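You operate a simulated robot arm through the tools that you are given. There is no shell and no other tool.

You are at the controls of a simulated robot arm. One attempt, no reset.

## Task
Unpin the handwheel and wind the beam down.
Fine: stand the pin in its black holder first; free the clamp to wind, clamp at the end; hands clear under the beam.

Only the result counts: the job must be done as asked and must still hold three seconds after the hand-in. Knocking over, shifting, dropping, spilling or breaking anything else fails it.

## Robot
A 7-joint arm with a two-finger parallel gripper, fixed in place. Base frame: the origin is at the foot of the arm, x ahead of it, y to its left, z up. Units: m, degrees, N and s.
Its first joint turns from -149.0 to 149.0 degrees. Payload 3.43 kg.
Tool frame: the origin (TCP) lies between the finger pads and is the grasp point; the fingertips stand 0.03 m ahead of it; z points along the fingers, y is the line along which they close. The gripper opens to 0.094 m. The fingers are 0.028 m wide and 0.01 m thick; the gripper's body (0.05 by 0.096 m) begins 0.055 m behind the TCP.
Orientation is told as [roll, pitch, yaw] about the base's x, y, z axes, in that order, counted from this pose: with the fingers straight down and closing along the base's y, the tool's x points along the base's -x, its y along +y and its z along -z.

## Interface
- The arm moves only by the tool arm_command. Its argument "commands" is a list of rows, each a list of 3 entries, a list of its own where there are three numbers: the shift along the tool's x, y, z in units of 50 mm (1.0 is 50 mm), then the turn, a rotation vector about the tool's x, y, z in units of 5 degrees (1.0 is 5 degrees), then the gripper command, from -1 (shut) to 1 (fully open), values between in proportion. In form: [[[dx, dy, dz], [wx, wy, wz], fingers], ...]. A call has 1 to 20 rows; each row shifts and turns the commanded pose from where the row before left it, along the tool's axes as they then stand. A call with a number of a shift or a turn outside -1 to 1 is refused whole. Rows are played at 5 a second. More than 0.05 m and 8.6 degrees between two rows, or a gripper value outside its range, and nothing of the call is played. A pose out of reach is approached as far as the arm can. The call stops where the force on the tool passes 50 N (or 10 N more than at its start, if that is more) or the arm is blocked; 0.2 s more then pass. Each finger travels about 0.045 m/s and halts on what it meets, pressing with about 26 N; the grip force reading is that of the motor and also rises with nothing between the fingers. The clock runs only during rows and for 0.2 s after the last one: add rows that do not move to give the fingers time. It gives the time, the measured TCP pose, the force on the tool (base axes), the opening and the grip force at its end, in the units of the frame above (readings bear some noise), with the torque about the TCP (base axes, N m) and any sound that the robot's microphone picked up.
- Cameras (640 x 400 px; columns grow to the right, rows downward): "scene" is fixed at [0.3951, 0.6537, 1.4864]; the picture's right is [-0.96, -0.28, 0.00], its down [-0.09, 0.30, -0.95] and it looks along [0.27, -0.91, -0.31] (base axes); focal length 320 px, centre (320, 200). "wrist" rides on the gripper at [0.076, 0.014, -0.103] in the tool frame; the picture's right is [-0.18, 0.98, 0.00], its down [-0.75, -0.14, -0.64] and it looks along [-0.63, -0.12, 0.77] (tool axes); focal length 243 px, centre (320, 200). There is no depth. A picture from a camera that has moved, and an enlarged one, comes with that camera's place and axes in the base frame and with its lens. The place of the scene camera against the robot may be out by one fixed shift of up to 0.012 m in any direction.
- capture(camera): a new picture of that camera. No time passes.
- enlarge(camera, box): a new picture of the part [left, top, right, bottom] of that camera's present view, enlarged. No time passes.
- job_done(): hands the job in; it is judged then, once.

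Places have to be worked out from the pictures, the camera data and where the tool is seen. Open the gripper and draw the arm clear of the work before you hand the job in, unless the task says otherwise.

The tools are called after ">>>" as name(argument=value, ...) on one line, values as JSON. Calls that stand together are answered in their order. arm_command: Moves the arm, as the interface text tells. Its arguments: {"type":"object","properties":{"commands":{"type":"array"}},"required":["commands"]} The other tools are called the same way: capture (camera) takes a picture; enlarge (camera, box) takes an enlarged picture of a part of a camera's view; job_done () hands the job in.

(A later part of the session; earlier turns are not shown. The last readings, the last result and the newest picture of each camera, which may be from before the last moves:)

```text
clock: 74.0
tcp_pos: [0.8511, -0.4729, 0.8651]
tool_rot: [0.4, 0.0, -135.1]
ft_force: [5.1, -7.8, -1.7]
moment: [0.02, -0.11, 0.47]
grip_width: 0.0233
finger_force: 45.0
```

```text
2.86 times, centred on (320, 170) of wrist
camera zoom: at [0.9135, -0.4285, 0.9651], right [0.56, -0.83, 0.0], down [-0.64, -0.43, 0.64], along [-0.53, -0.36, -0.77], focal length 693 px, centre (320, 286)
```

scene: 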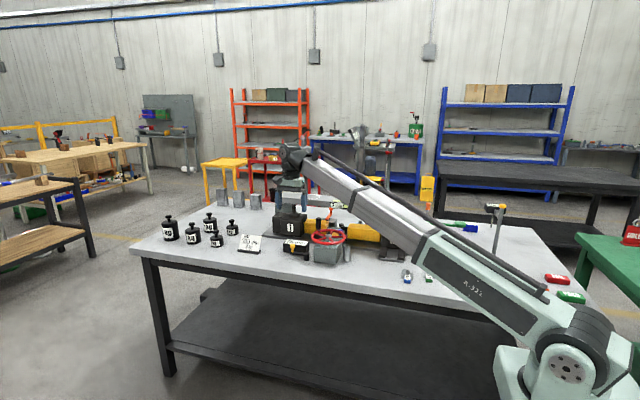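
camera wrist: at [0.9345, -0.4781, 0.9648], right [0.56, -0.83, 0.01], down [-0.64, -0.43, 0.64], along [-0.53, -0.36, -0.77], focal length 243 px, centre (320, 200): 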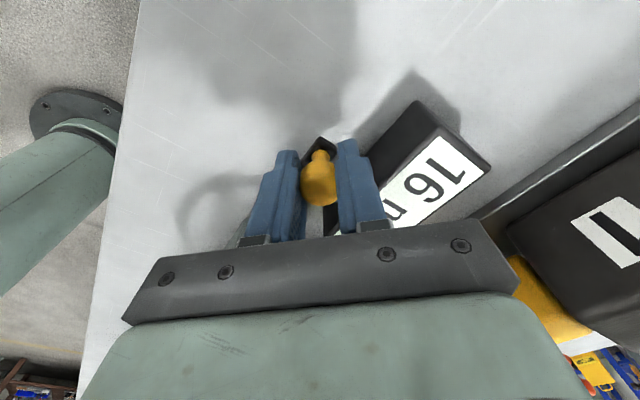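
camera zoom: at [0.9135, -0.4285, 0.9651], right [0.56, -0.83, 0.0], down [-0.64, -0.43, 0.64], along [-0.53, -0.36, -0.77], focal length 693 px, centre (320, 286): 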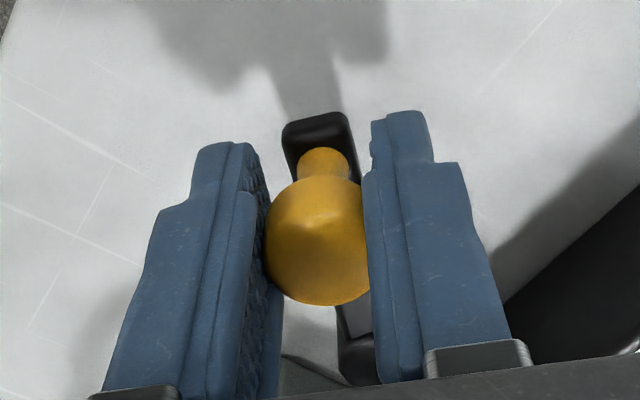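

>>> arm_command(commands=[[[-0.016, -0.12, 0], [0, 0, 0], -1], [[-0.027, -0.12, 0], [0, 0, 0], -1], [[-0.037, -0.116, 0], [0, 0, 0], -1], [[-0.047, -0.115, 0], [0, 0, 0], -1], [[0, 0, 0], [0, 0, 0], -1]])

>>> enlarge(camera="scene", box=[275, 220, 335, 260])

```text
clock: 75.2
tcp_pos: [0.83, -0.4607, 0.864]
tool_rot: [0.4, 0.0, -135.2]
ft_force: [2.3, -11.1, 10.1]
moment: [-0.12, -0.22, 0.34]
grip_width: 0.0233
finger_force: 44.9
```

```text
10.00 times, centred on (305, 240) of scene
camera zoom: at [0.3951, 0.6537, 1.4864], right [-0.96, -0.28, 0.0], down [-0.09, 0.3, -0.95], along [0.27, -0.91, -0.31], focal length 3195 px, centre (470, -200)
```

zoom: 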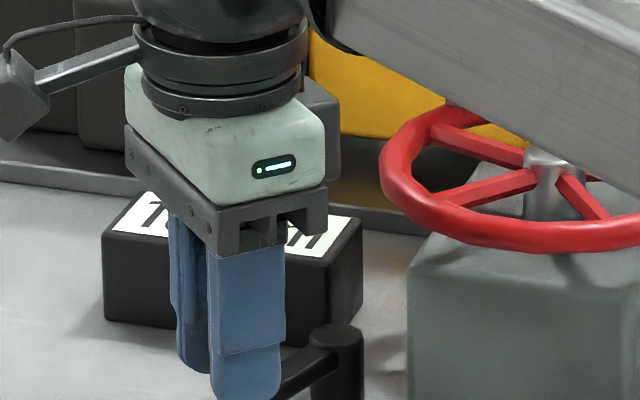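

>>> arm_command(commands=[[[-0.109, -0.078, 0], [0, 0, 0], -1], [[-0.062, -0.099, 0], [0, 0, 0], -1], [[0, 0, 0], [0, 0, 0], -1]])

>>> capture(camera="wrist")

```text
clock: 76.0
tcp_pos: [0.8187, -0.4582, 0.8638]
tool_rot: [0.3, 0.2, -135.0]
ft_force: [13.6, 4.9, 9.3]
moment: [0.27, -0.41, 0.66]
grip_width: 0.0233
finger_force: 45.3
```

```text
taken
camera wrist: at [0.8809, -0.4143, 0.9652], right [0.56, -0.83, 0.0], down [-0.64, -0.43, 0.64], along [-0.53, -0.36, -0.77], focal length 243 px, centre (320, 200)
```

wrist: 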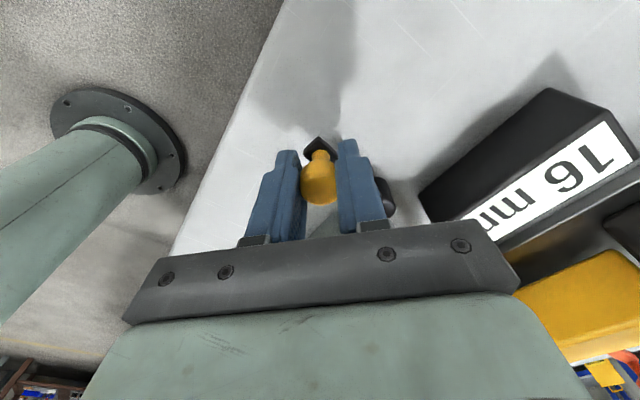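

>>> arm_command(commands=[[[-0.06, -0.1, 0], [0, 0, 0], -1], [[-0.078, -0.086, 0], [0, 0, 0], -1], [[0, 0, 0], [0, 0, 0], -1]])

>>> enlarge(camera="wrist", box=[220, 100, 420, 240])

>>> enlarge(camera="scene", box=[275, 220, 335, 260])

```text
clock: 76.8
tcp_pos: [0.8061, -0.4582, 0.8641]
tool_rot: [0.4, -0.1, -135.0]
ft_force: [11.8, -3.2, 12.9]
moment: [-0.26, -0.03, 0.61]
grip_width: 0.0233
finger_force: 45.2
```

```text
2.86 times, centred on (320, 170) of wrist
camera zoom: at [0.8687, -0.4142, 0.965], right [0.56, -0.83, 0.01], down [-0.64, -0.43, 0.64], along [-0.53, -0.37, -0.77], focal length 693 px, centre (320, 286)
```

zoom: 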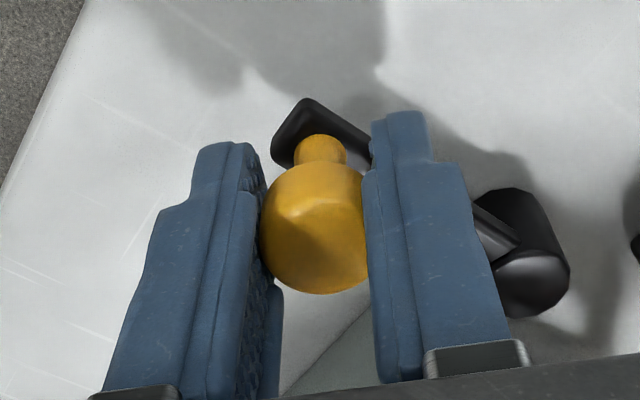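

```text
10.00 times, centred on (305, 240) of scene
camera zoom: at [0.3951, 0.6537, 1.4864], right [-0.96, -0.28, 0.0], down [-0.09, 0.3, -0.95], along [0.27, -0.91, -0.31], focal length 3195 px, centre (470, -200)
```

zoom: 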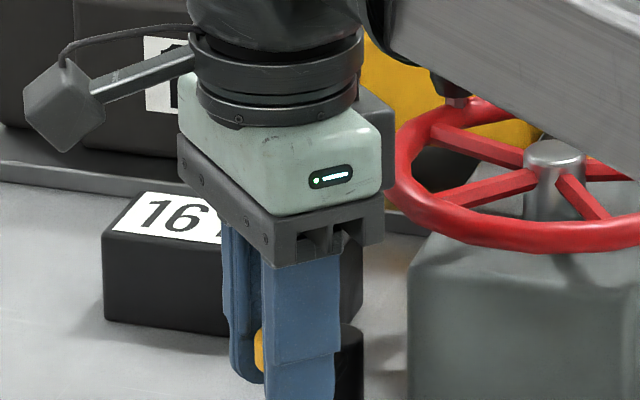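

The lever has now turned ~90° with steady friction. I test a few degrees more to feel for an end stop.

>>> arm_command(commands=[[[-0.055, -0.055, 0], [0, 0, 0], -1], [[0, 0, 0], [0, 0, 0], -1]])

```text
clock: 77.5
tcp_pos: [0.8055, -0.4602, 0.865]
tool_rot: [0.5, 0.2, -135.0]
ft_force: [30.1, -5.0, 19.5]
moment: [-0.27, 0.17, 0.5]
grip_width: 0.0233
finger_force: 45.5
```

A firm stop at ~90° (30 N), so the clamp lever is fully over. I ease back 3 mm, open and rise clear.

>>> arm_command(commands=[[[0.055, 0.055, 0], [0, 0, 0], -1], [[0, 0, 0], [0, 0, 0], -0.5], [[0, 0, 0], [0, 0, 0], -0.1], [[0, 0, 0], [0, 0, 0], -0.1], [[0, 0, 0], [0, 0, 0], -0.1], [[0, 0, -0.5], [0, 0, 0], -0.1], [[0, 0, -0.8], [0, 0, 0], -0.1], [[0, 0, -0.8], [0, 0, 0], -0.1], [[0, 0, -0.8], [0, 0, 0], -0.1], [[0, 0, 0], [0, 0, 0], -0.1]])

>>> capture(camera="wrist")

>>> enlarge(camera="scene", box=[260, 190, 360, 265])

```text
clock: 79.7
tcp_pos: [0.8064, -0.4584, 1.0068]
tool_rot: [0.3, 0.0, -135.1]
ft_force: [0.3, 0.2, 0.3]
moment: [-0.01, 0.0, 0.0]
grip_width: 0.0425
finger_force: 0.0
```

```text
taken
camera wrist: at [0.8687, -0.4142, 1.1084], right [0.56, -0.83, 0.01], down [-0.64, -0.43, 0.64], along [-0.53, -0.36, -0.77], focal length 243 px, centre (320, 200)
```

wrist: 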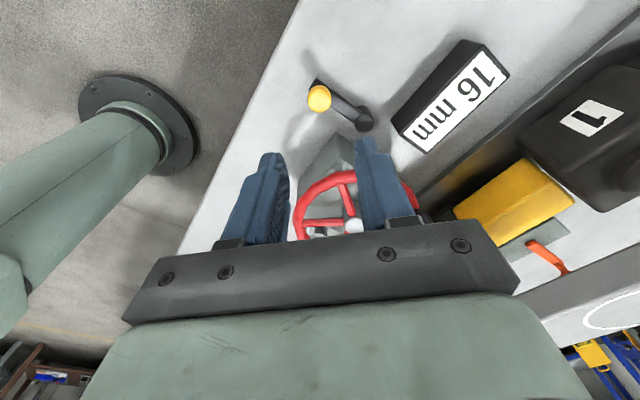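

```text
5.33 times, centred on (310, 228) of scene
camera zoom: at [0.3951, 0.6537, 1.4864], right [-0.96, -0.28, 0.0], down [-0.09, 0.3, -0.95], along [0.27, -0.91, -0.31], focal length 1704 px, centre (373, 53)
```

zoom: 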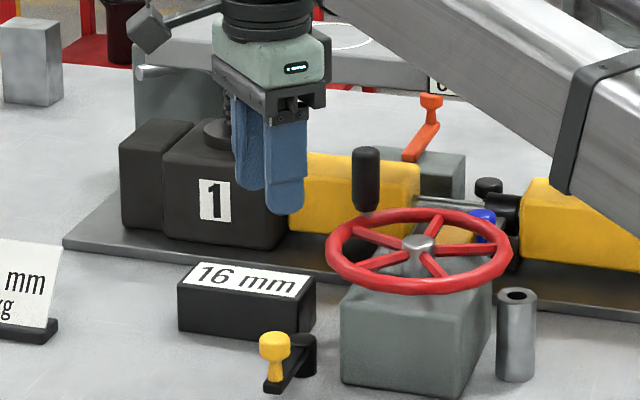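

The lever now points toward +y, as intended. I rotate to yaw -90° and move near the wheel handle for a closer look at it.

>>> arm_command(commands=[[[0, 0, 0], [0, 0, -1], 0], [[0, 0, 0], [0, 0, -1], 0], [[0, 0, 0], [0, 0, -1], 0], [[0, 0, 0], [0, 0, -1], 0], [[0, 0, 0], [0, 0, -1], 0], [[0, 0, 0], [0, 0, -1], 0], [[0, 0, 0], [0, 0, -1], 0], [[0, 0, 0], [0, 0, -1], 0], [[0, 0, 0], [0, 0, -1], 0], [[-0.8, -0.16, -0.25], [0, 0, 0], 0], [[-0.8, -0.16, -0.25], [0, 0, 0], 0], [[0, 0, 0], [0, 0, 0], 0]])

>>> capture(camera="wrist")

>>> enlarge(camera="wrist", box=[240, 90, 400, 190])

```text
clock: 82.2
tcp_pos: [0.7883, -0.5384, 1.0348]
tool_rot: [0.3, -0.2, -90.1]
ft_force: [0.8, 0.2, 0.3]
moment: [-0.02, 0.0, 0.01]
grip_width: 0.0472
finger_force: 0.1
```

```text
taken
camera wrist: at [0.8006, -0.4597, 1.1356], right [0.98, -0.18, 0.01], down [-0.15, -0.75, 0.64], along [-0.11, -0.63, -0.77], focal length 243 px, centre (320, 200)
```

wrist: 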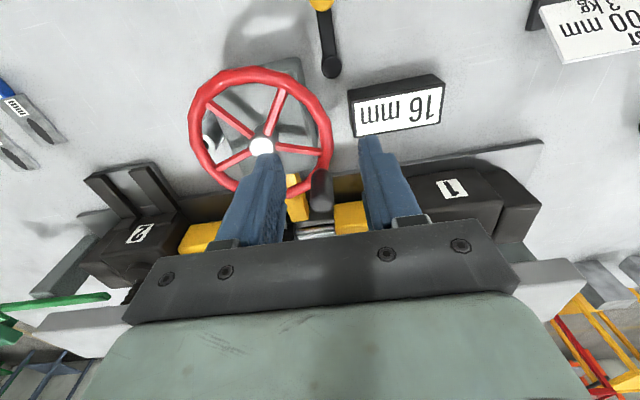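

```text
4.00 times, centred on (320, 140) of wrist
camera zoom: at [0.8006, -0.4597, 1.1356], right [0.98, -0.18, 0.01], down [-0.15, -0.75, 0.64], along [-0.11, -0.63, -0.77], focal length 970 px, centre (320, 440)
```

zoom: 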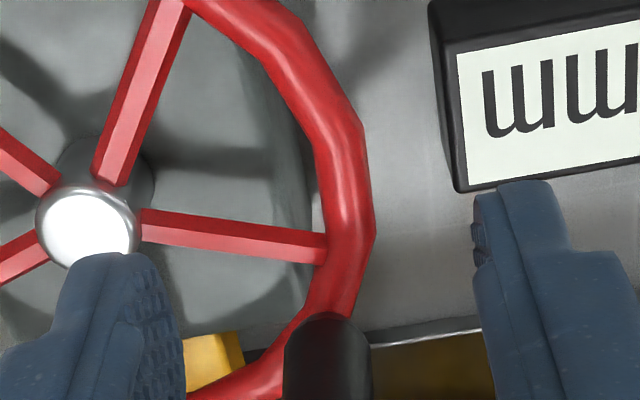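

>>> enlarge(camera="wrist", box=[285, 150, 365, 240])

>>> enlarge(camera="scene", box=[290, 205, 350, 245])

```text
4.44 times, centred on (325, 195) of wrist
camera zoom: at [0.8006, -0.4597, 1.1356], right [0.98, -0.18, 0.01], down [-0.15, -0.75, 0.64], along [-0.11, -0.63, -0.77], focal length 1078 px, centre (298, 222)
```

zoom: 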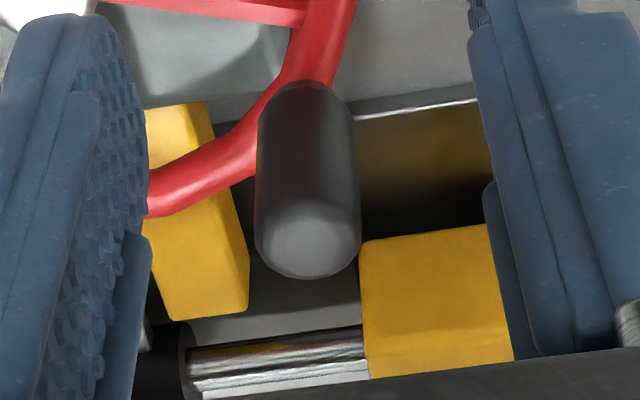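

```text
10.00 times, centred on (320, 225) of scene
camera zoom: at [0.3951, 0.6537, 1.4864], right [-0.96, -0.28, 0.0], down [-0.09, 0.3, -0.95], along [0.27, -0.91, -0.31], focal length 3195 px, centre (320, -50)
```

zoom: 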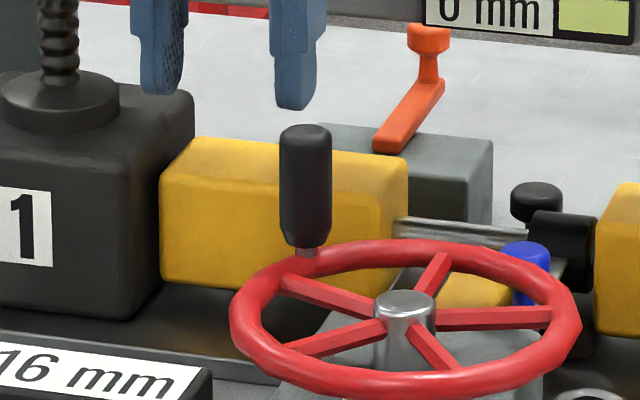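

The handle axis is at (0.777, -0.609), spanning z≈0.909–0.959; wheel centre (0.719, -0.566), radius ≈72 mm. I move over the handle and lower onto it.

>>> arm_command(commands=[[[-0.706, -0.113, 0.05], [0, 0, 0], 0.1], [[-0.706, -0.113, 0.05], [0, 0, 0], 0.1], [[0, 0, 0], [0, 0, 0], 0.1]])

>>> capture(camera="wrist")

>>> enlarge(camera="scene", box=[280, 180, 360, 240])

```text
clock: 83.0
tcp_pos: [0.7767, -0.6065, 1.0304]
tool_rot: [0.3, -0.1, -90.1]
ft_force: [0.4, -0.1, -0.4]
moment: [0.01, 0.03, 0.02]
grip_width: 0.0517
finger_force: 0.1
```

```text
taken
camera wrist: at [0.7898, -0.5294, 1.1313], right [0.98, -0.19, 0.01], down [-0.15, -0.75, 0.64], along [-0.12, -0.63, -0.77], focal length 243 px, centre (320, 200)
```

wrist: 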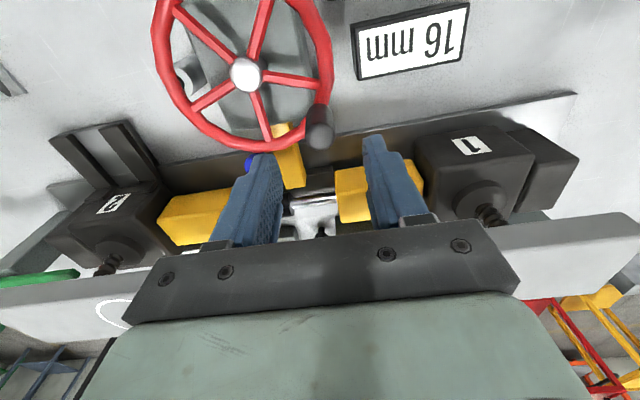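

```text
6.67 times, centred on (320, 210) of scene
camera zoom: at [0.3951, 0.6537, 1.4864], right [-0.96, -0.28, 0.0], down [-0.09, 0.3, -0.95], along [0.27, -0.91, -0.31], focal length 2130 px, centre (320, 133)
```

zoom: 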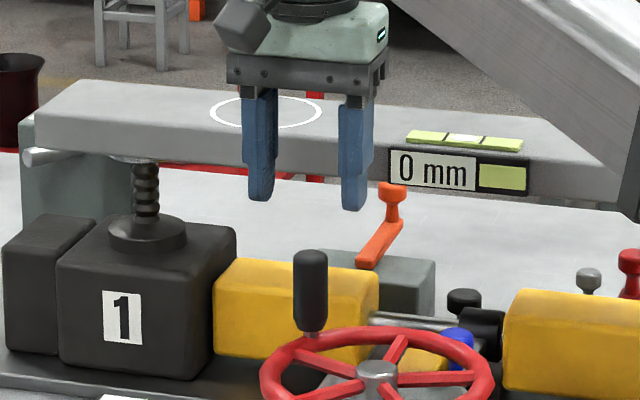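

Aligned within a few mm. I lower 90 mm so the fingers straddle the handle, then check.

>>> arm_command(commands=[[[-0.02, -0.007, 0.5], [0, 0, 0], 0.1], [[-0.02, -0.007, 0.5], [0, 0, 0], 0.1], [[-0.02, -0.007, 0.5], [0, 0, 0], 0.1], [[0, 0, 0.3], [0, 0, 0], 0.1], [[0, 0, 0], [0, 0, 0], 0.1]])

>>> capture(camera="wrist")

>>> enlarge(camera="scene", box=[280, 180, 360, 240])

```text
clock: 84.2
tcp_pos: [0.7772, -0.6112, 0.9401]
tool_rot: [0.3, -0.3, -90.1]
ft_force: [-0.2, 0.1, 0.1]
moment: [0.0, 0.01, 0.0]
grip_width: 0.0516
finger_force: 0.0
```

```text
taken
camera wrist: at [0.7899, -0.5337, 1.0403], right [0.98, -0.19, 0.01], down [-0.15, -0.75, 0.64], along [-0.11, -0.63, -0.76], focal length 243 px, centre (320, 200)
```

wrist: 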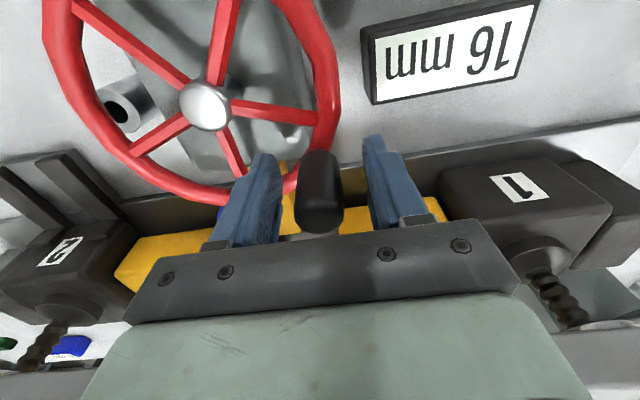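

```text
6.67 times, centred on (320, 210) of scene
camera zoom: at [0.3951, 0.6537, 1.4864], right [-0.96, -0.28, 0.0], down [-0.09, 0.3, -0.95], along [0.27, -0.91, -0.31], focal length 2130 px, centre (320, 133)
```

zoom: 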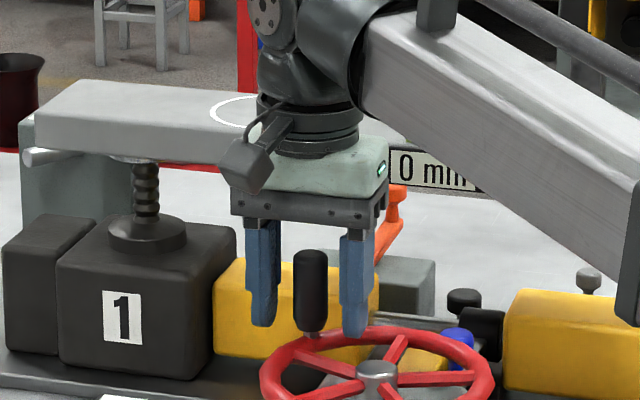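

>>> arm_command(commands=[[[0, 0, 0], [0, 0, 0], -1], [[0, 0, 0], [0, 0, 0], -1], [[0, 0, 0], [0, 0, 0], -1], [[0, 0, 0], [0, 0, 0], -1], [[0, 0, 0], [0, 0, 0], -1]])

>>> capture(camera="wrist")

```text
clock: 85.5
tcp_pos: [0.7775, -0.6107, 0.9399]
tool_rot: [0.2, -0.3, -90.2]
ft_force: [-1.3, 1.0, 0.0]
moment: [-0.01, 1.83, 0.0]
grip_width: 0.0241
finger_force: 44.9
```

```text
taken
camera wrist: at [0.7899, -0.5337, 1.0405], right [0.98, -0.19, 0.0], down [-0.14, -0.75, 0.64], along [-0.12, -0.63, -0.76], focal length 243 px, centre (320, 200)
```

wrist: 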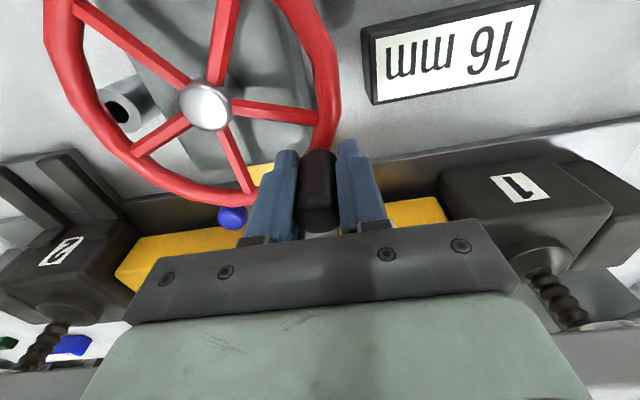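

Gripped on the handle. I test a small clockwise turn (~8°) and watch the force and the readout.

>>> arm_command(commands=[[[-0.075, -0.065, 0], [0, 0, 0], -1], [[-0.075, -0.065, 0], [0, 0, 0], -1], [[0, 0, 0], [0, 0, 0], -1]])

>>> capture(camera="wrist")

```text
clock: 86.2
tcp_pos: [0.7699, -0.6195, 0.9395]
tool_rot: [0.3, -0.2, -90.1]
ft_force: [2.4, 1.0, -0.7]
moment: [-0.01, 1.78, 0.03]
grip_width: 0.0238
finger_force: 45.2
```

```text
taken
camera wrist: at [0.7833, -0.5415, 1.0405], right [0.98, -0.19, 0.01], down [-0.15, -0.75, 0.64], along [-0.12, -0.63, -0.77], focal length 243 px, centre (320, 200)
```

wrist: 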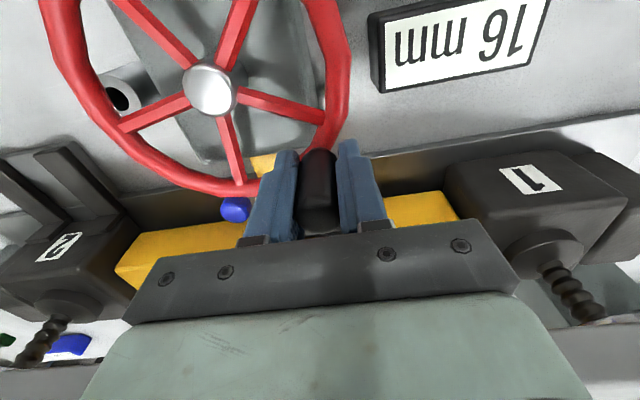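

The wheel turns freely (2–3 N), so the clamp is free and the pin is out. I continue clockwise by about 50° and check which way the readout goes.

>>> arm_command(commands=[[[-0.1601, -0.1906, 0], [0, 0, 0], -1], [[-0.1244, -0.2156, 0], [0, 0, 0], -1], [[-0.0851, -0.2339, 0], [0, 0, 0], -1], [[-0.0433, -0.245, 0], [0, 0, 0], -1], [[0, -0.249, 0], [0, 0, 0], -1], [[0, 0, 0], [0, 0, 0], -1]])

>>> capture(camera="wrist")

>>> capture(camera="scene")

>>> enlarge(camera="scene", box=[270, 180, 400, 262])

```text
clock: 87.7
tcp_pos: [0.7143, -0.6399, 0.9398]
tool_rot: [0.2, -0.3, -90.2]
ft_force: [-0.8, -9.0, 5.4]
moment: [0.07, 1.5, 0.01]
grip_width: 0.0238
finger_force: 44.6
```

```text
taken
camera wrist: at [0.7272, -0.5627, 1.0404], right [0.98, -0.19, 0.01], down [-0.15, -0.75, 0.65], along [-0.12, -0.63, -0.76], focal length 243 px, centre (320, 200)
```

wrist: 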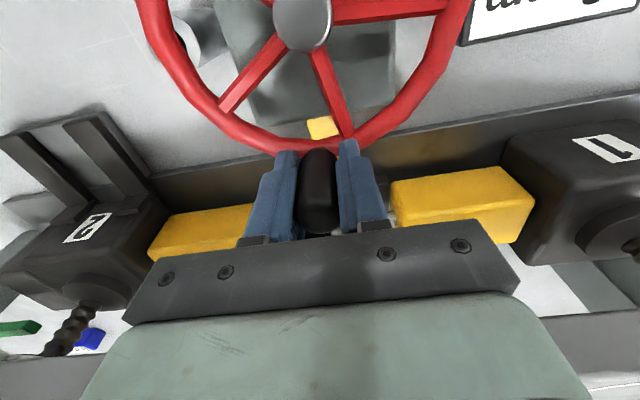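

```text
taken
```

scene: 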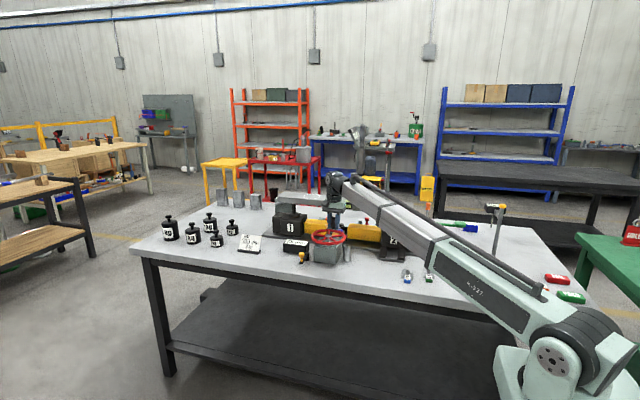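

```text
4.88 times, centred on (335, 221) of scene
camera zoom: at [0.3951, 0.6537, 1.4864], right [-0.96, -0.28, 0.0], down [-0.09, 0.3, -0.95], along [0.27, -0.91, -0.31], focal length 1559 px, centre (247, 98)
```

zoom: 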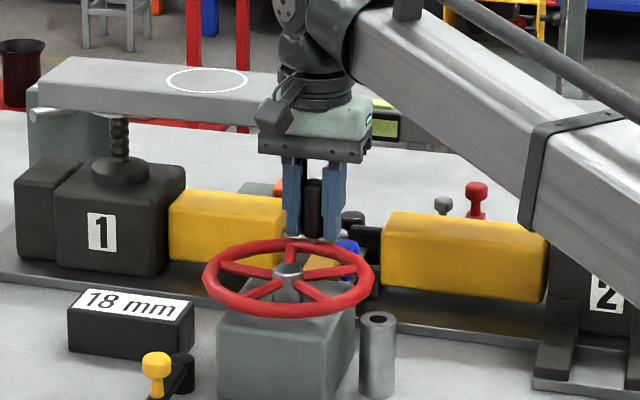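

The readout rose to 18 mm, so clockwise raises the beam (~12 mm per turn) and counter-clockwise lowers it. I now wind counter-clockwise, following the circle with a slightly larger radius.

>>> arm_command(commands=[[[-0.015, 0.2517, 0], [0, 0, 0], -1], [[0.0438, 0.2477, 0], [0, 0, 0], -1], [[0.086, 0.2365, 0], [0, 0, 0], -1], [[0.1258, 0.218, 0], [0, 0, 0], -1], [[0.1619, 0.1927, 0], [0, 0, 0], -1], [[0.1927, 0.1619, 0], [0, 0, 0], -1], [[0, 0, 0], [0, 0, 0], -1]])

>>> enlarge(camera="scene", box=[270, 180, 400, 262])

```text
clock: 89.2
tcp_pos: [0.7787, -0.6095, 0.9395]
tool_rot: [0.2, -0.1, -90.1]
ft_force: [-18.3, 12.1, 6.7]
moment: [-0.18, 0.94, 0.0]
grip_width: 0.0237
finger_force: 44.8
```

```text
4.88 times, centred on (335, 221) of scene
camera zoom: at [0.3951, 0.6537, 1.4864], right [-0.96, -0.28, 0.0], down [-0.09, 0.3, -0.95], along [0.27, -0.91, -0.31], focal length 1559 px, centre (247, 98)
```

zoom: 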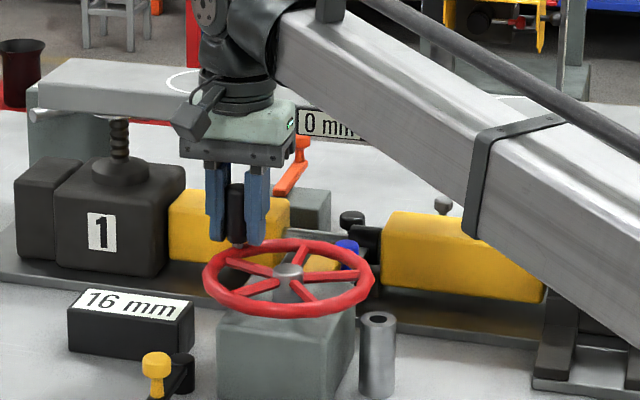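

Back at 16 mm and lowering counter-clockwise. The tool is ~2 mm too far out (22 N inward pull), so I correct inward and go on to about +25°.

>>> arm_command(commands=[[[0.2456, 0.0844, 0], [0, 0, 0], -1], [[0.2339, 0.0851, 0], [0, 0, 0], -1], [[0.245, 0.0433, 0], [0, 0, 0], -1], [[0.249, 0, 0], [0, 0, 0], -1], [[0.245, -0.0433, 0], [0, 0, 0], -1], [[0.2339, -0.0851, 0], [0, 0, 0], -1], [[0, 0, 0], [0, 0, 0], -1]])

>>> enlarge(camera="scene", box=[270, 180, 400, 262])

```text
clock: 90.8
tcp_pos: [0.7828, -0.5399, 0.94]
tool_rot: [0.2, -0.2, -90.2]
ft_force: [-21.1, -10.3, 12.5]
moment: [0.63, 1.21, 0.0]
grip_width: 0.0239
finger_force: 45.0
```

```text
4.88 times, centred on (335, 221) of scene
camera zoom: at [0.3951, 0.6537, 1.4864], right [-0.96, -0.28, 0.0], down [-0.09, 0.3, -0.95], along [0.27, -0.91, -0.31], focal length 1559 px, centre (247, 98)
```

zoom: 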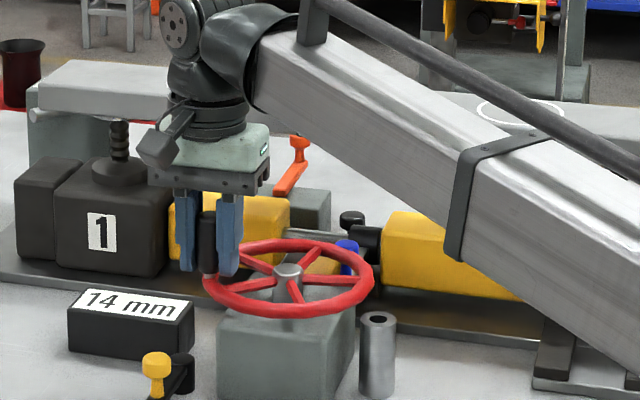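

14 mm now and level. Fitting my measured positions gives a radius of 69 mm about (0.721, -0.571) for the TCP, so I continue along that circle to about 87°.

>>> arm_command(commands=[[[0.168, -0.202, 0], [0, 0, 0], -1], [[0.18, -0.16, 0], [0, 0, 0], -1], [[0.148, -0.19, 0], [0, 0, 0], -1], [[0.116, -0.212, 0], [0, 0, 0], -1], [[0.074, -0.23, 0], [0, 0, 0], -1], [[0.036, -0.238, 0], [0, 0, 0], -1], [[0, 0, 0], [0, 0, 0], -1]])

>>> enlarge(camera="scene", box=[270, 180, 400, 262])

>>> capture(camera="wrist")

```text
clock: 92.5
tcp_pos: [0.7214, -0.5005, 0.9418]
tool_rot: [0.2, -0.1, -90.0]
ft_force: [-1.2, 23.5, 14.0]
moment: [0.45, 1.41, -0.01]
grip_width: 0.0237
finger_force: 44.5
```

```text
4.88 times, centred on (335, 221) of scene
camera zoom: at [0.3951, 0.6537, 1.4864], right [-0.96, -0.28, 0.0], down [-0.09, 0.3, -0.95], along [0.27, -0.91, -0.31], focal length 1559 px, centre (247, 98)
```

zoom: 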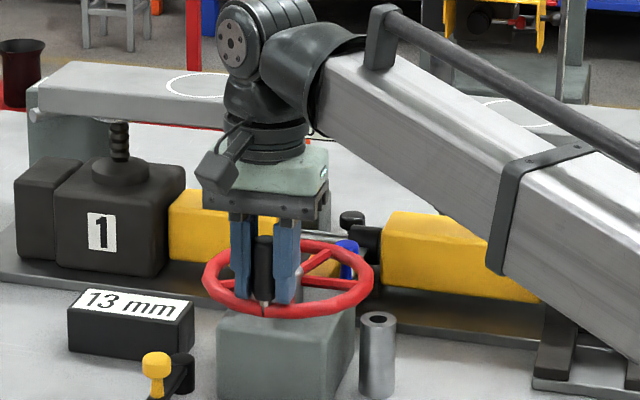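

```text
taken
camera wrist: at [0.7343, -0.4234, 1.0405], right [0.98, -0.18, 0.0], down [-0.14, -0.75, 0.64], along [-0.12, -0.63, -0.77], focal length 243 px, centre (320, 200)
```

wrist: 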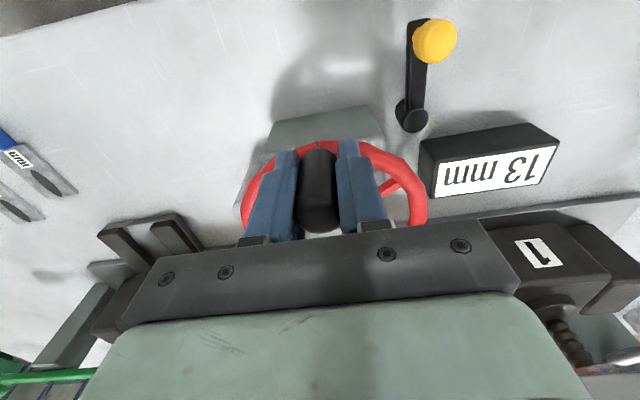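

13 mm, beam still level. I refine the circle (centre ≈(0.7205, -0.570), R≈69.8 mm), lift 2.5 mm to relieve the vertical load, and continue to about 150°.

>>> arm_command(commands=[[[0.074, -0.264, -0.05], [0, 0, 0], -1], [[-0.062, -0.236, 0], [0, 0, 0], -1], [[-0.104, -0.22, 0], [0, 0, 0], -1], [[-0.138, -0.2, 0], [0, 0, 0], -1], [[-0.172, -0.172, 0], [0, 0, 0], -1], [[-0.2, -0.138, 0], [0, 0, 0], -1], [[0, 0, 0], [0, 0, 0], -1]])

>>> enlarge(camera="scene", box=[270, 180, 400, 262])

```text
clock: 94.0
tcp_pos: [0.6602, -0.5321, 0.9409]
tool_rot: [0.2, -0.2, -90.1]
ft_force: [-2.0, 1.6, -41.2]
moment: [-1.02, 1.18, -0.01]
grip_width: 0.0239
finger_force: 45.0
```

```text
4.88 times, centred on (335, 221) of scene
camera zoom: at [0.3951, 0.6537, 1.4864], right [-0.96, -0.28, 0.0], down [-0.09, 0.3, -0.95], along [0.27, -0.91, -0.31], focal length 1559 px, centre (247, 98)
```

zoom: 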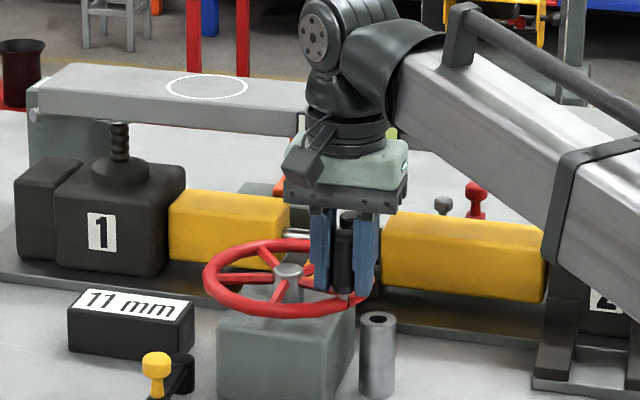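

11 mm. The vertical stiffness is high (-41 N after my 2.5 mm lift), so I lower 1.9 mm at once to cancel it before going on.

>>> arm_command(commands=[[[0, 0, 0.038], [0, 0, 0], -1], [[0, 0, 0], [0, 0, 0], -1]])

```text
clock: 94.7
tcp_pos: [0.6618, -0.5315, 0.9404]
tool_rot: [0.2, 0.0, -90.1]
ft_force: [-3.5, 0.5, -21.5]
moment: [0.85, 1.88, 0.0]
grip_width: 0.0238
finger_force: 44.7
```

>>> arm_command(commands=[[[0, 0, 0.036], [0, 0, 0], -1], [[0, 0, 0], [0, 0, 0], -1]])

```text
clock: 95.2
tcp_pos: [0.6615, -0.532, 0.9387]
tool_rot: [0.3, -0.3, -90.2]
ft_force: [-1.8, -1.1, 13.1]
moment: [0.93, 2.0, 0.0]
grip_width: 0.0239
finger_force: 45.0
```

>>> arm_command(commands=[[[-0.208, -0.108, -0.014], [0, 0, 0], -1], [[-0.234, -0.076, 0], [0, 0, 0], -1], [[-0.24, -0.034, 0], [0, 0, 0], -1], [[-0.244, 0.008, 0], [0, 0, 0], -1], [[-0.24, 0.052, 0], [0, 0, 0], -1], [[-0.226, 0.09, 0], [0, 0, 0], -1], [[0, 0, 0], [0, 0, 0], -1]])

>>> enlarge(camera="scene", box=[270, 180, 400, 262])

```text
clock: 96.8
tcp_pos: [0.6573, -0.6022, 0.9397]
tool_rot: [0.3, -0.1, -90.1]
ft_force: [8.1, 1.9, 21.2]
moment: [-0.38, 1.86, 0.01]
grip_width: 0.0239
finger_force: 45.1
```

```text
4.88 times, centred on (335, 221) of scene
camera zoom: at [0.3951, 0.6537, 1.4864], right [-0.96, -0.28, 0.0], down [-0.09, 0.3, -0.95], along [0.27, -0.91, -0.31], focal length 1559 px, centre (247, 98)
```

zoom: 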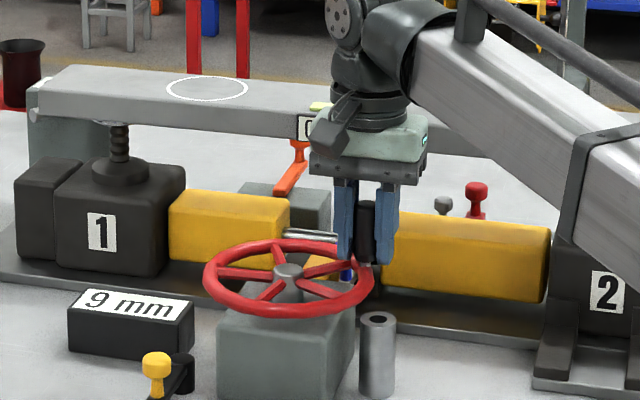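

9 mm. Small side forces, so I carry on through the far side to about 267°, raising 1 mm to cancel the 21 N vertical load.

>>> arm_command(commands=[[[-0.188, 0.176, -0.024], [0, 0, 0], -1], [[-0.182, 0.164, 0], [0, 0, 0], -1], [[-0.15, 0.192, 0], [0, 0, 0], -1], [[-0.114, 0.216, 0], [0, 0, 0], -1], [[-0.076, 0.232, 0], [0, 0, 0], -1], [[-0.034, 0.24, 0], [0, 0, 0], -1], [[0, 0, 0], [0, 0, 0], -1]])

>>> enlarge(camera="scene", box=[270, 180, 400, 262])

```text
clock: 98.5
tcp_pos: [0.7179, -0.6409, 0.9398]
tool_rot: [0.3, -0.6, -90.2]
ft_force: [1.3, -25.2, 23.1]
moment: [0.03, 1.56, 0.01]
grip_width: 0.0239
finger_force: 44.9
```

```text
4.88 times, centred on (335, 221) of scene
camera zoom: at [0.3951, 0.6537, 1.4864], right [-0.96, -0.28, 0.0], down [-0.09, 0.3, -0.95], along [0.27, -0.91, -0.31], focal length 1559 px, centre (247, 98)
```

zoom: 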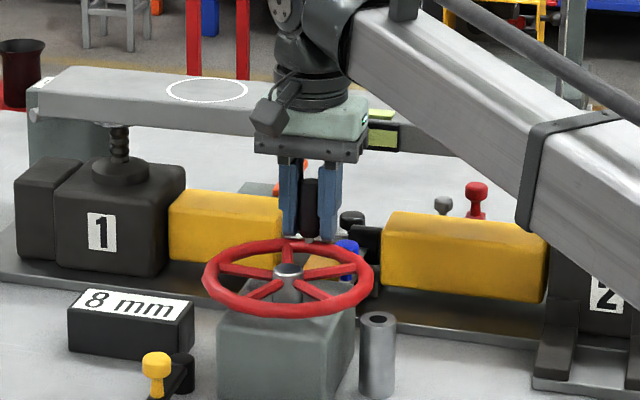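

8 mm after exactly one turn from 18, i.e. 10 mm per turn, so about 0.8 turn remains. I continue with the small outward correction.

>>> arm_command(commands=[[[-0.066, 0.248, -0.03], [0, 0, 0], -1], [[0.054, 0.24, 0], [0, 0, 0], -1], [[0.098, 0.226, 0], [0, 0, 0], -1], [[0.132, 0.206, 0], [0, 0, 0], -1], [[0.168, 0.18, 0], [0, 0, 0], -1], [[0.196, 0.148, 0], [0, 0, 0], -1], [[0, 0, 0], [0, 0, 0], -1]])

>>> enlarge(camera="scene", box=[270, 180, 400, 262])

```text
clock: 100.1
tcp_pos: [0.7786, -0.6085, 0.9393]
tool_rot: [0.0, 0.1, -90.1]
ft_force: [1.8, -1.0, -1.9]
moment: [0.43, -0.04, -0.04]
grip_width: 0.0237
finger_force: 45.4
stopped in row 7: the force on the tool passed its limit at 52 N (the readings are from after the stop); the commanded pose is now the measured one
```

```text
4.88 times, centred on (335, 221) of scene
camera zoom: at [0.3951, 0.6537, 1.4864], right [-0.96, -0.28, 0.0], down [-0.09, 0.3, -0.95], along [0.27, -0.91, -0.31], focal length 1559 px, centre (247, 98)
```

zoom: 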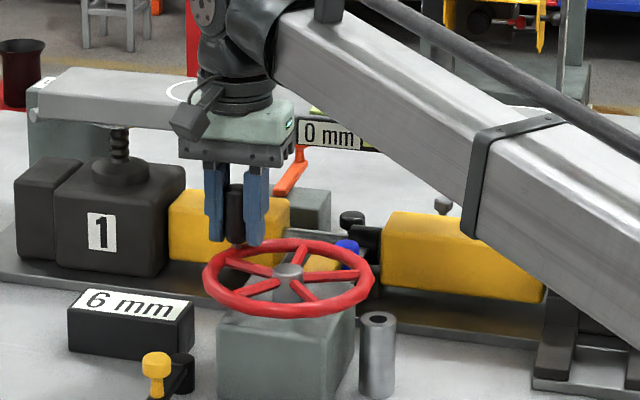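

6 mm; the call tripped at 52 N but the pose was re-based with zero load. I continue along the circle to about 26°.

>>> arm_command(commands=[[[0.206, 0.114, 0], [0, 0, 0], -1], [[0.23, 0.078, 0], [0, 0, 0], -1], [[0.24, 0.038, 0], [0, 0, 0], -1], [[0.244, -0.004, 0], [0, 0, 0], -1], [[0.238, -0.046, 0], [0, 0, 0], -1], [[0.228, -0.088, 0], [0, 0, 0], -1], [[0, 0, 0], [0, 0, 0], -1]])

>>> enlarge(camera="scene", box=[270, 180, 400, 262])

```text
clock: 101.7
tcp_pos: [0.782, -0.5403, 0.9384]
tool_rot: [0.0, 0.2, -90.1]
ft_force: [-9.3, -2.3, -15.7]
moment: [-0.35, -1.29, -0.02]
grip_width: 0.0237
finger_force: 44.4
```

```text
4.88 times, centred on (335, 221) of scene
camera zoom: at [0.3951, 0.6537, 1.4864], right [-0.96, -0.28, 0.0], down [-0.09, 0.3, -0.95], along [0.27, -0.91, -0.31], focal length 1559 px, centre (247, 98)
```

zoom: 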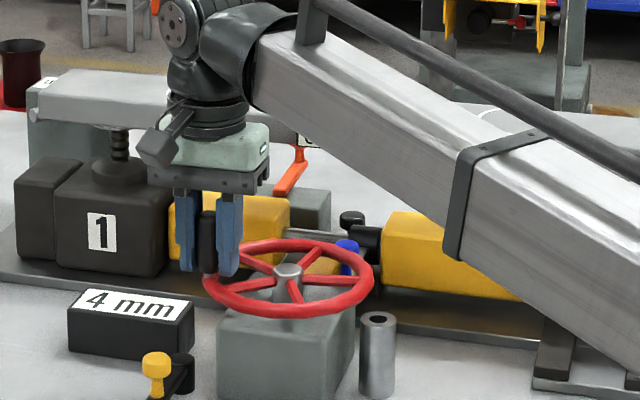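

4 mm now. Before the last part I check both beam ends for clearance to the green lever and the right-hand post.

>>> enlarge(camera="scene", box=[265, 185, 315, 216])

>>> enlarge(camera="scene", box=[375, 190, 465, 250])

>>> capture(camera="wrist")

```text
12.80 times, centred on (290, 200) of scene
camera zoom: at [0.3951, 0.6537, 1.4864], right [-0.96, -0.28, 0.0], down [-0.09, 0.3, -0.95], along [0.27, -0.91, -0.31], focal length 4090 px, centre (704, 194)
```

zoom: 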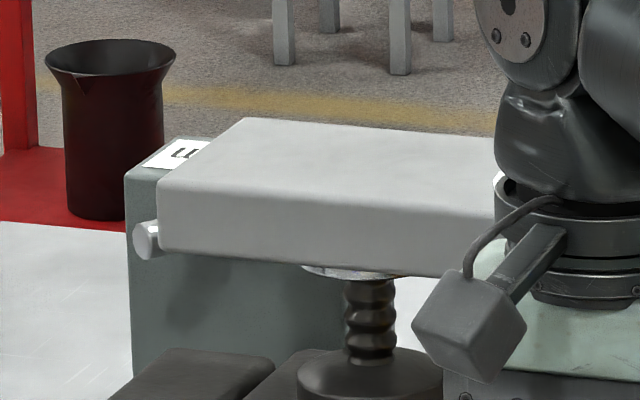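

```text
6.67 times, centred on (420, 220) of scene
camera zoom: at [0.3951, 0.6537, 1.4864], right [-0.96, -0.28, 0.0], down [-0.09, 0.3, -0.95], along [0.27, -0.91, -0.31], focal length 2130 px, centre (-347, 67)
```

zoom: 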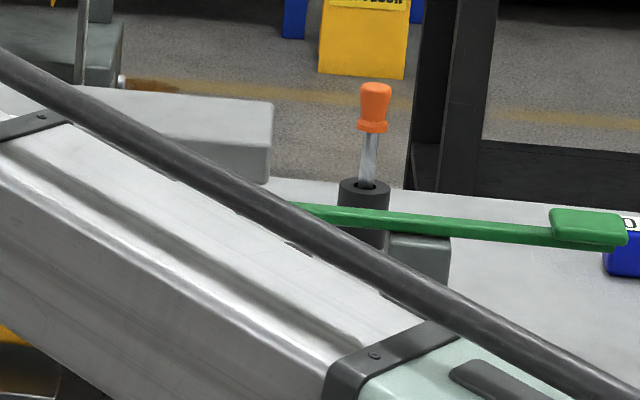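

```text
taken
camera wrist: at [0.7964, -0.463, 1.0406], right [0.98, -0.19, 0.0], down [-0.14, -0.75, 0.64], along [-0.12, -0.63, -0.77], focal length 243 px, centre (320, 200)
```

wrist: 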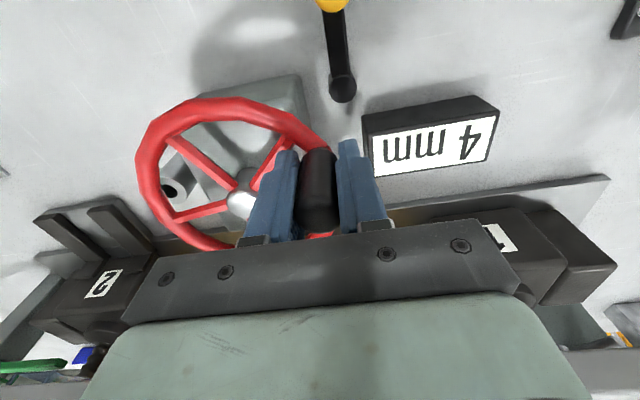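

Both ends have clearance for the remaining 4 mm, and the pin is still standing in its holder. Zero should come near handle angle 179°; I continue to about 86°.

>>> arm_command(commands=[[[0.222, -0.134, 0.02], [0, 0, 0], -1], [[0.184, -0.16, 0], [0, 0, 0], -1], [[0.154, -0.19, 0], [0, 0, 0], -1], [[0.118, -0.212, 0], [0, 0, 0], -1], [[0.078, -0.23, 0], [0, 0, 0], -1], [[0.038, -0.24, 0], [0, 0, 0], -1], [[0, 0, 0], [0, 0, 0], -1]])

>>> enlarge(camera="scene", box=[270, 180, 400, 262])

```text
clock: 103.3
tcp_pos: [0.7262, -0.5007, 0.9395]
tool_rot: [0.1, -0.1, -90.1]
ft_force: [-1.9, -18.9, -6.9]
moment: [0.1, 0.63, 0.01]
grip_width: 0.0239
finger_force: 45.2
```

```text
4.88 times, centred on (335, 221) of scene
camera zoom: at [0.3951, 0.6537, 1.4864], right [-0.96, -0.28, 0.0], down [-0.09, 0.3, -0.95], along [0.27, -0.91, -0.31], focal length 1559 px, centre (247, 98)
```

zoom: 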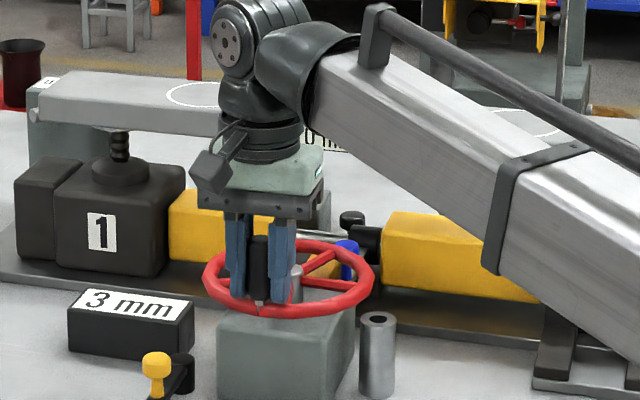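

3 mm. I continue to about 146°, correcting inward.

>>> arm_command(commands=[[[-0.062, -0.266, 0], [0, 0, 0], -1], [[-0.046, -0.238, 0], [0, 0, 0], -1], [[-0.088, -0.228, 0], [0, 0, 0], -1], [[-0.124, -0.208, 0], [0, 0, 0], -1], [[-0.16, -0.184, 0], [0, 0, 0], -1], [[-0.19, -0.154, 0], [0, 0, 0], -1], [[0, 0, 0], [0, 0, 0], -1]])

>>> enlarge(camera="scene", box=[270, 180, 400, 262])

```text
clock: 104.9
tcp_pos: [0.6621, -0.532, 0.9399]
tool_rot: [0.0, 0.1, -90.2]
ft_force: [0.2, 0.1, 5.7]
moment: [1.06, 0.86, -0.02]
grip_width: 0.0237
finger_force: 44.6
```

```text
4.88 times, centred on (335, 221) of scene
camera zoom: at [0.3951, 0.6537, 1.4864], right [-0.96, -0.28, 0.0], down [-0.09, 0.3, -0.95], along [0.27, -0.91, -0.31], focal length 1559 px, centre (247, 98)
```

zoom: 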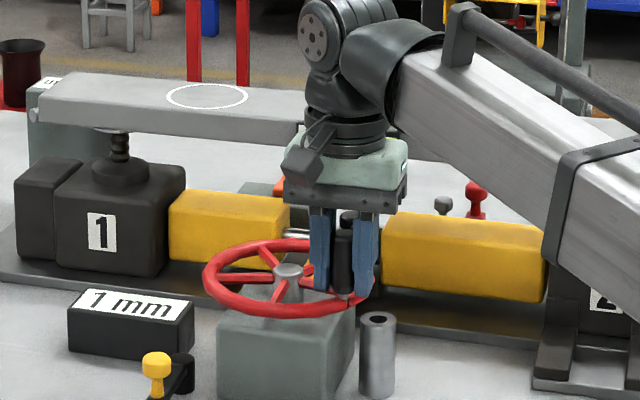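

1 mm. I make the last ~30° carefully, watching for a bottom stop.

>>> arm_command(commands=[[[-0.21, -0.116, 0], [0, 0, 0], -1], [[-0.232, -0.076, 0], [0, 0, 0], -1], [[0, 0, 0], [0, 0, 0], -1]])

>>> enlarge(camera="scene", box=[270, 180, 400, 262])

```text
clock: 105.7
tcp_pos: [0.6518, -0.5527, 0.9403]
tool_rot: [0.0, 0.0, -90.1]
ft_force: [4.6, -0.8, 12.9]
moment: [0.56, 0.99, -0.02]
grip_width: 0.024
finger_force: 45.1
```

```text
4.88 times, centred on (335, 221) of scene
camera zoom: at [0.3951, 0.6537, 1.4864], right [-0.96, -0.28, 0.0], down [-0.09, 0.3, -0.95], along [0.27, -0.91, -0.31], focal length 1559 px, centre (247, 98)
```

zoom: 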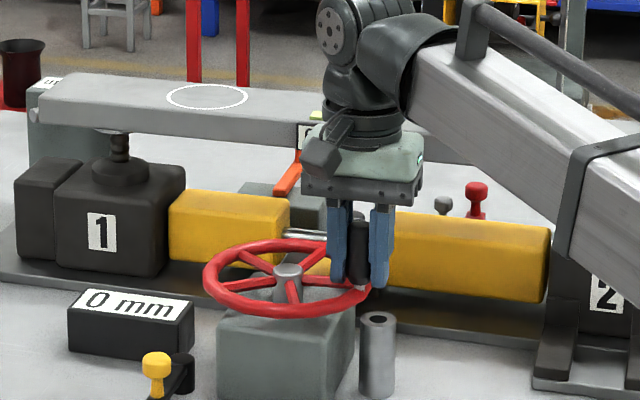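

The readout shows 0 mm (about 0.4 mm by my angle count). I go gently ~10° more toward exact zero, checking the force for a stop.

>>> arm_command(commands=[[[-0.12, -0.01, 0], [0, 0, 0], -1], [[-0.12, -0.005, 0], [0, 0, 0], -1], [[0, 0, 0], [0, 0, 0], -1]])

>>> enlarge(camera="scene", box=[270, 180, 400, 262])

```text
clock: 106.5
tcp_pos: [0.6493, -0.5656, 0.9398]
tool_rot: [0.0, -0.1, -90.2]
ft_force: [-9.8, 0.0, 11.4]
moment: [-0.12, -0.85, 0.02]
grip_width: 0.0242
finger_force: 44.9
```

```text
4.88 times, centred on (335, 221) of scene
camera zoom: at [0.3951, 0.6537, 1.4864], right [-0.96, -0.28, 0.0], down [-0.09, 0.3, -0.95], along [0.27, -0.91, -0.31], focal length 1559 px, centre (247, 98)
```

zoom: 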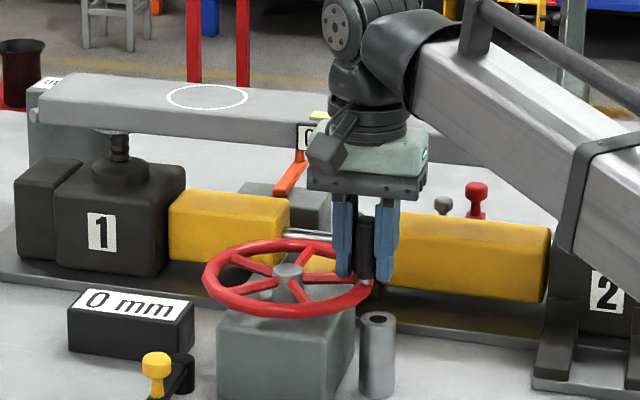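

>>> arm_command(commands=[[[-0.06, 0.01, 0], [0, 0, 0], -1], [[0, 0, 0], [0, 0, 0], -1]])

>>> enlarge(camera="scene", box=[280, 225, 330, 256])

```text
clock: 107.1
tcp_pos: [0.6495, -0.5689, 0.9401]
tool_rot: [0.0, 0.1, -90.3]
ft_force: [-17.5, -0.8, 6.6]
moment: [-0.53, -1.21, -0.01]
grip_width: 0.0238
finger_force: 45.1
```

```text
12.80 times, centred on (305, 240) of scene
camera zoom: at [0.3951, 0.6537, 1.4864], right [-0.96, -0.28, 0.0], down [-0.09, 0.3, -0.95], along [0.27, -0.91, -0.31], focal length 4090 px, centre (512, -318)
```

zoom: 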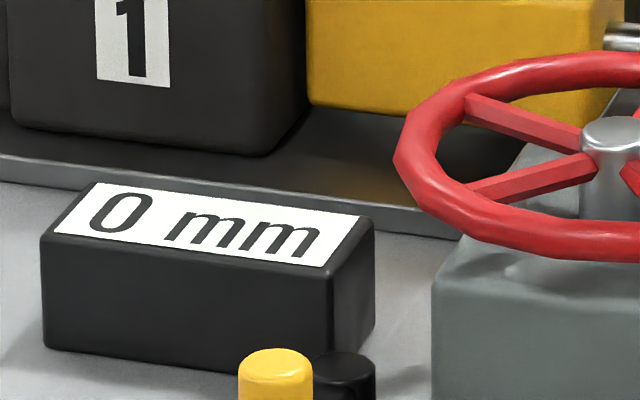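

>>> arm_command(commands=[[[-0.08, 0.03, 0], [0, 0, 0], -1], [[0, 0, 0], [0, 0, 0], -1]])

>>> enlarge(camera="scene", box=[280, 225, 330, 256])

```text
clock: 107.7
tcp_pos: [0.6503, -0.5733, 0.9397]
tool_rot: [-0.1, 0.2, -90.2]
ft_force: [-34.6, -1.6, -1.4]
moment: [-0.18, -1.61, 0.01]
grip_width: 0.0236
finger_force: 45.0
```

```text
12.80 times, centred on (305, 240) of scene
camera zoom: at [0.3951, 0.6537, 1.4864], right [-0.96, -0.28, 0.0], down [-0.09, 0.3, -0.95], along [0.27, -0.91, -0.31], focal length 4090 px, centre (512, -318)
```

zoom: 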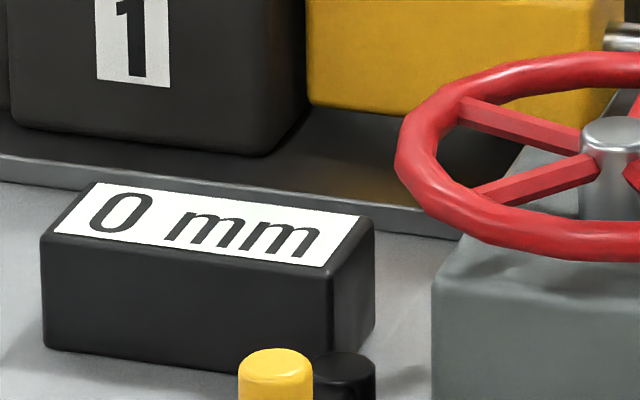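

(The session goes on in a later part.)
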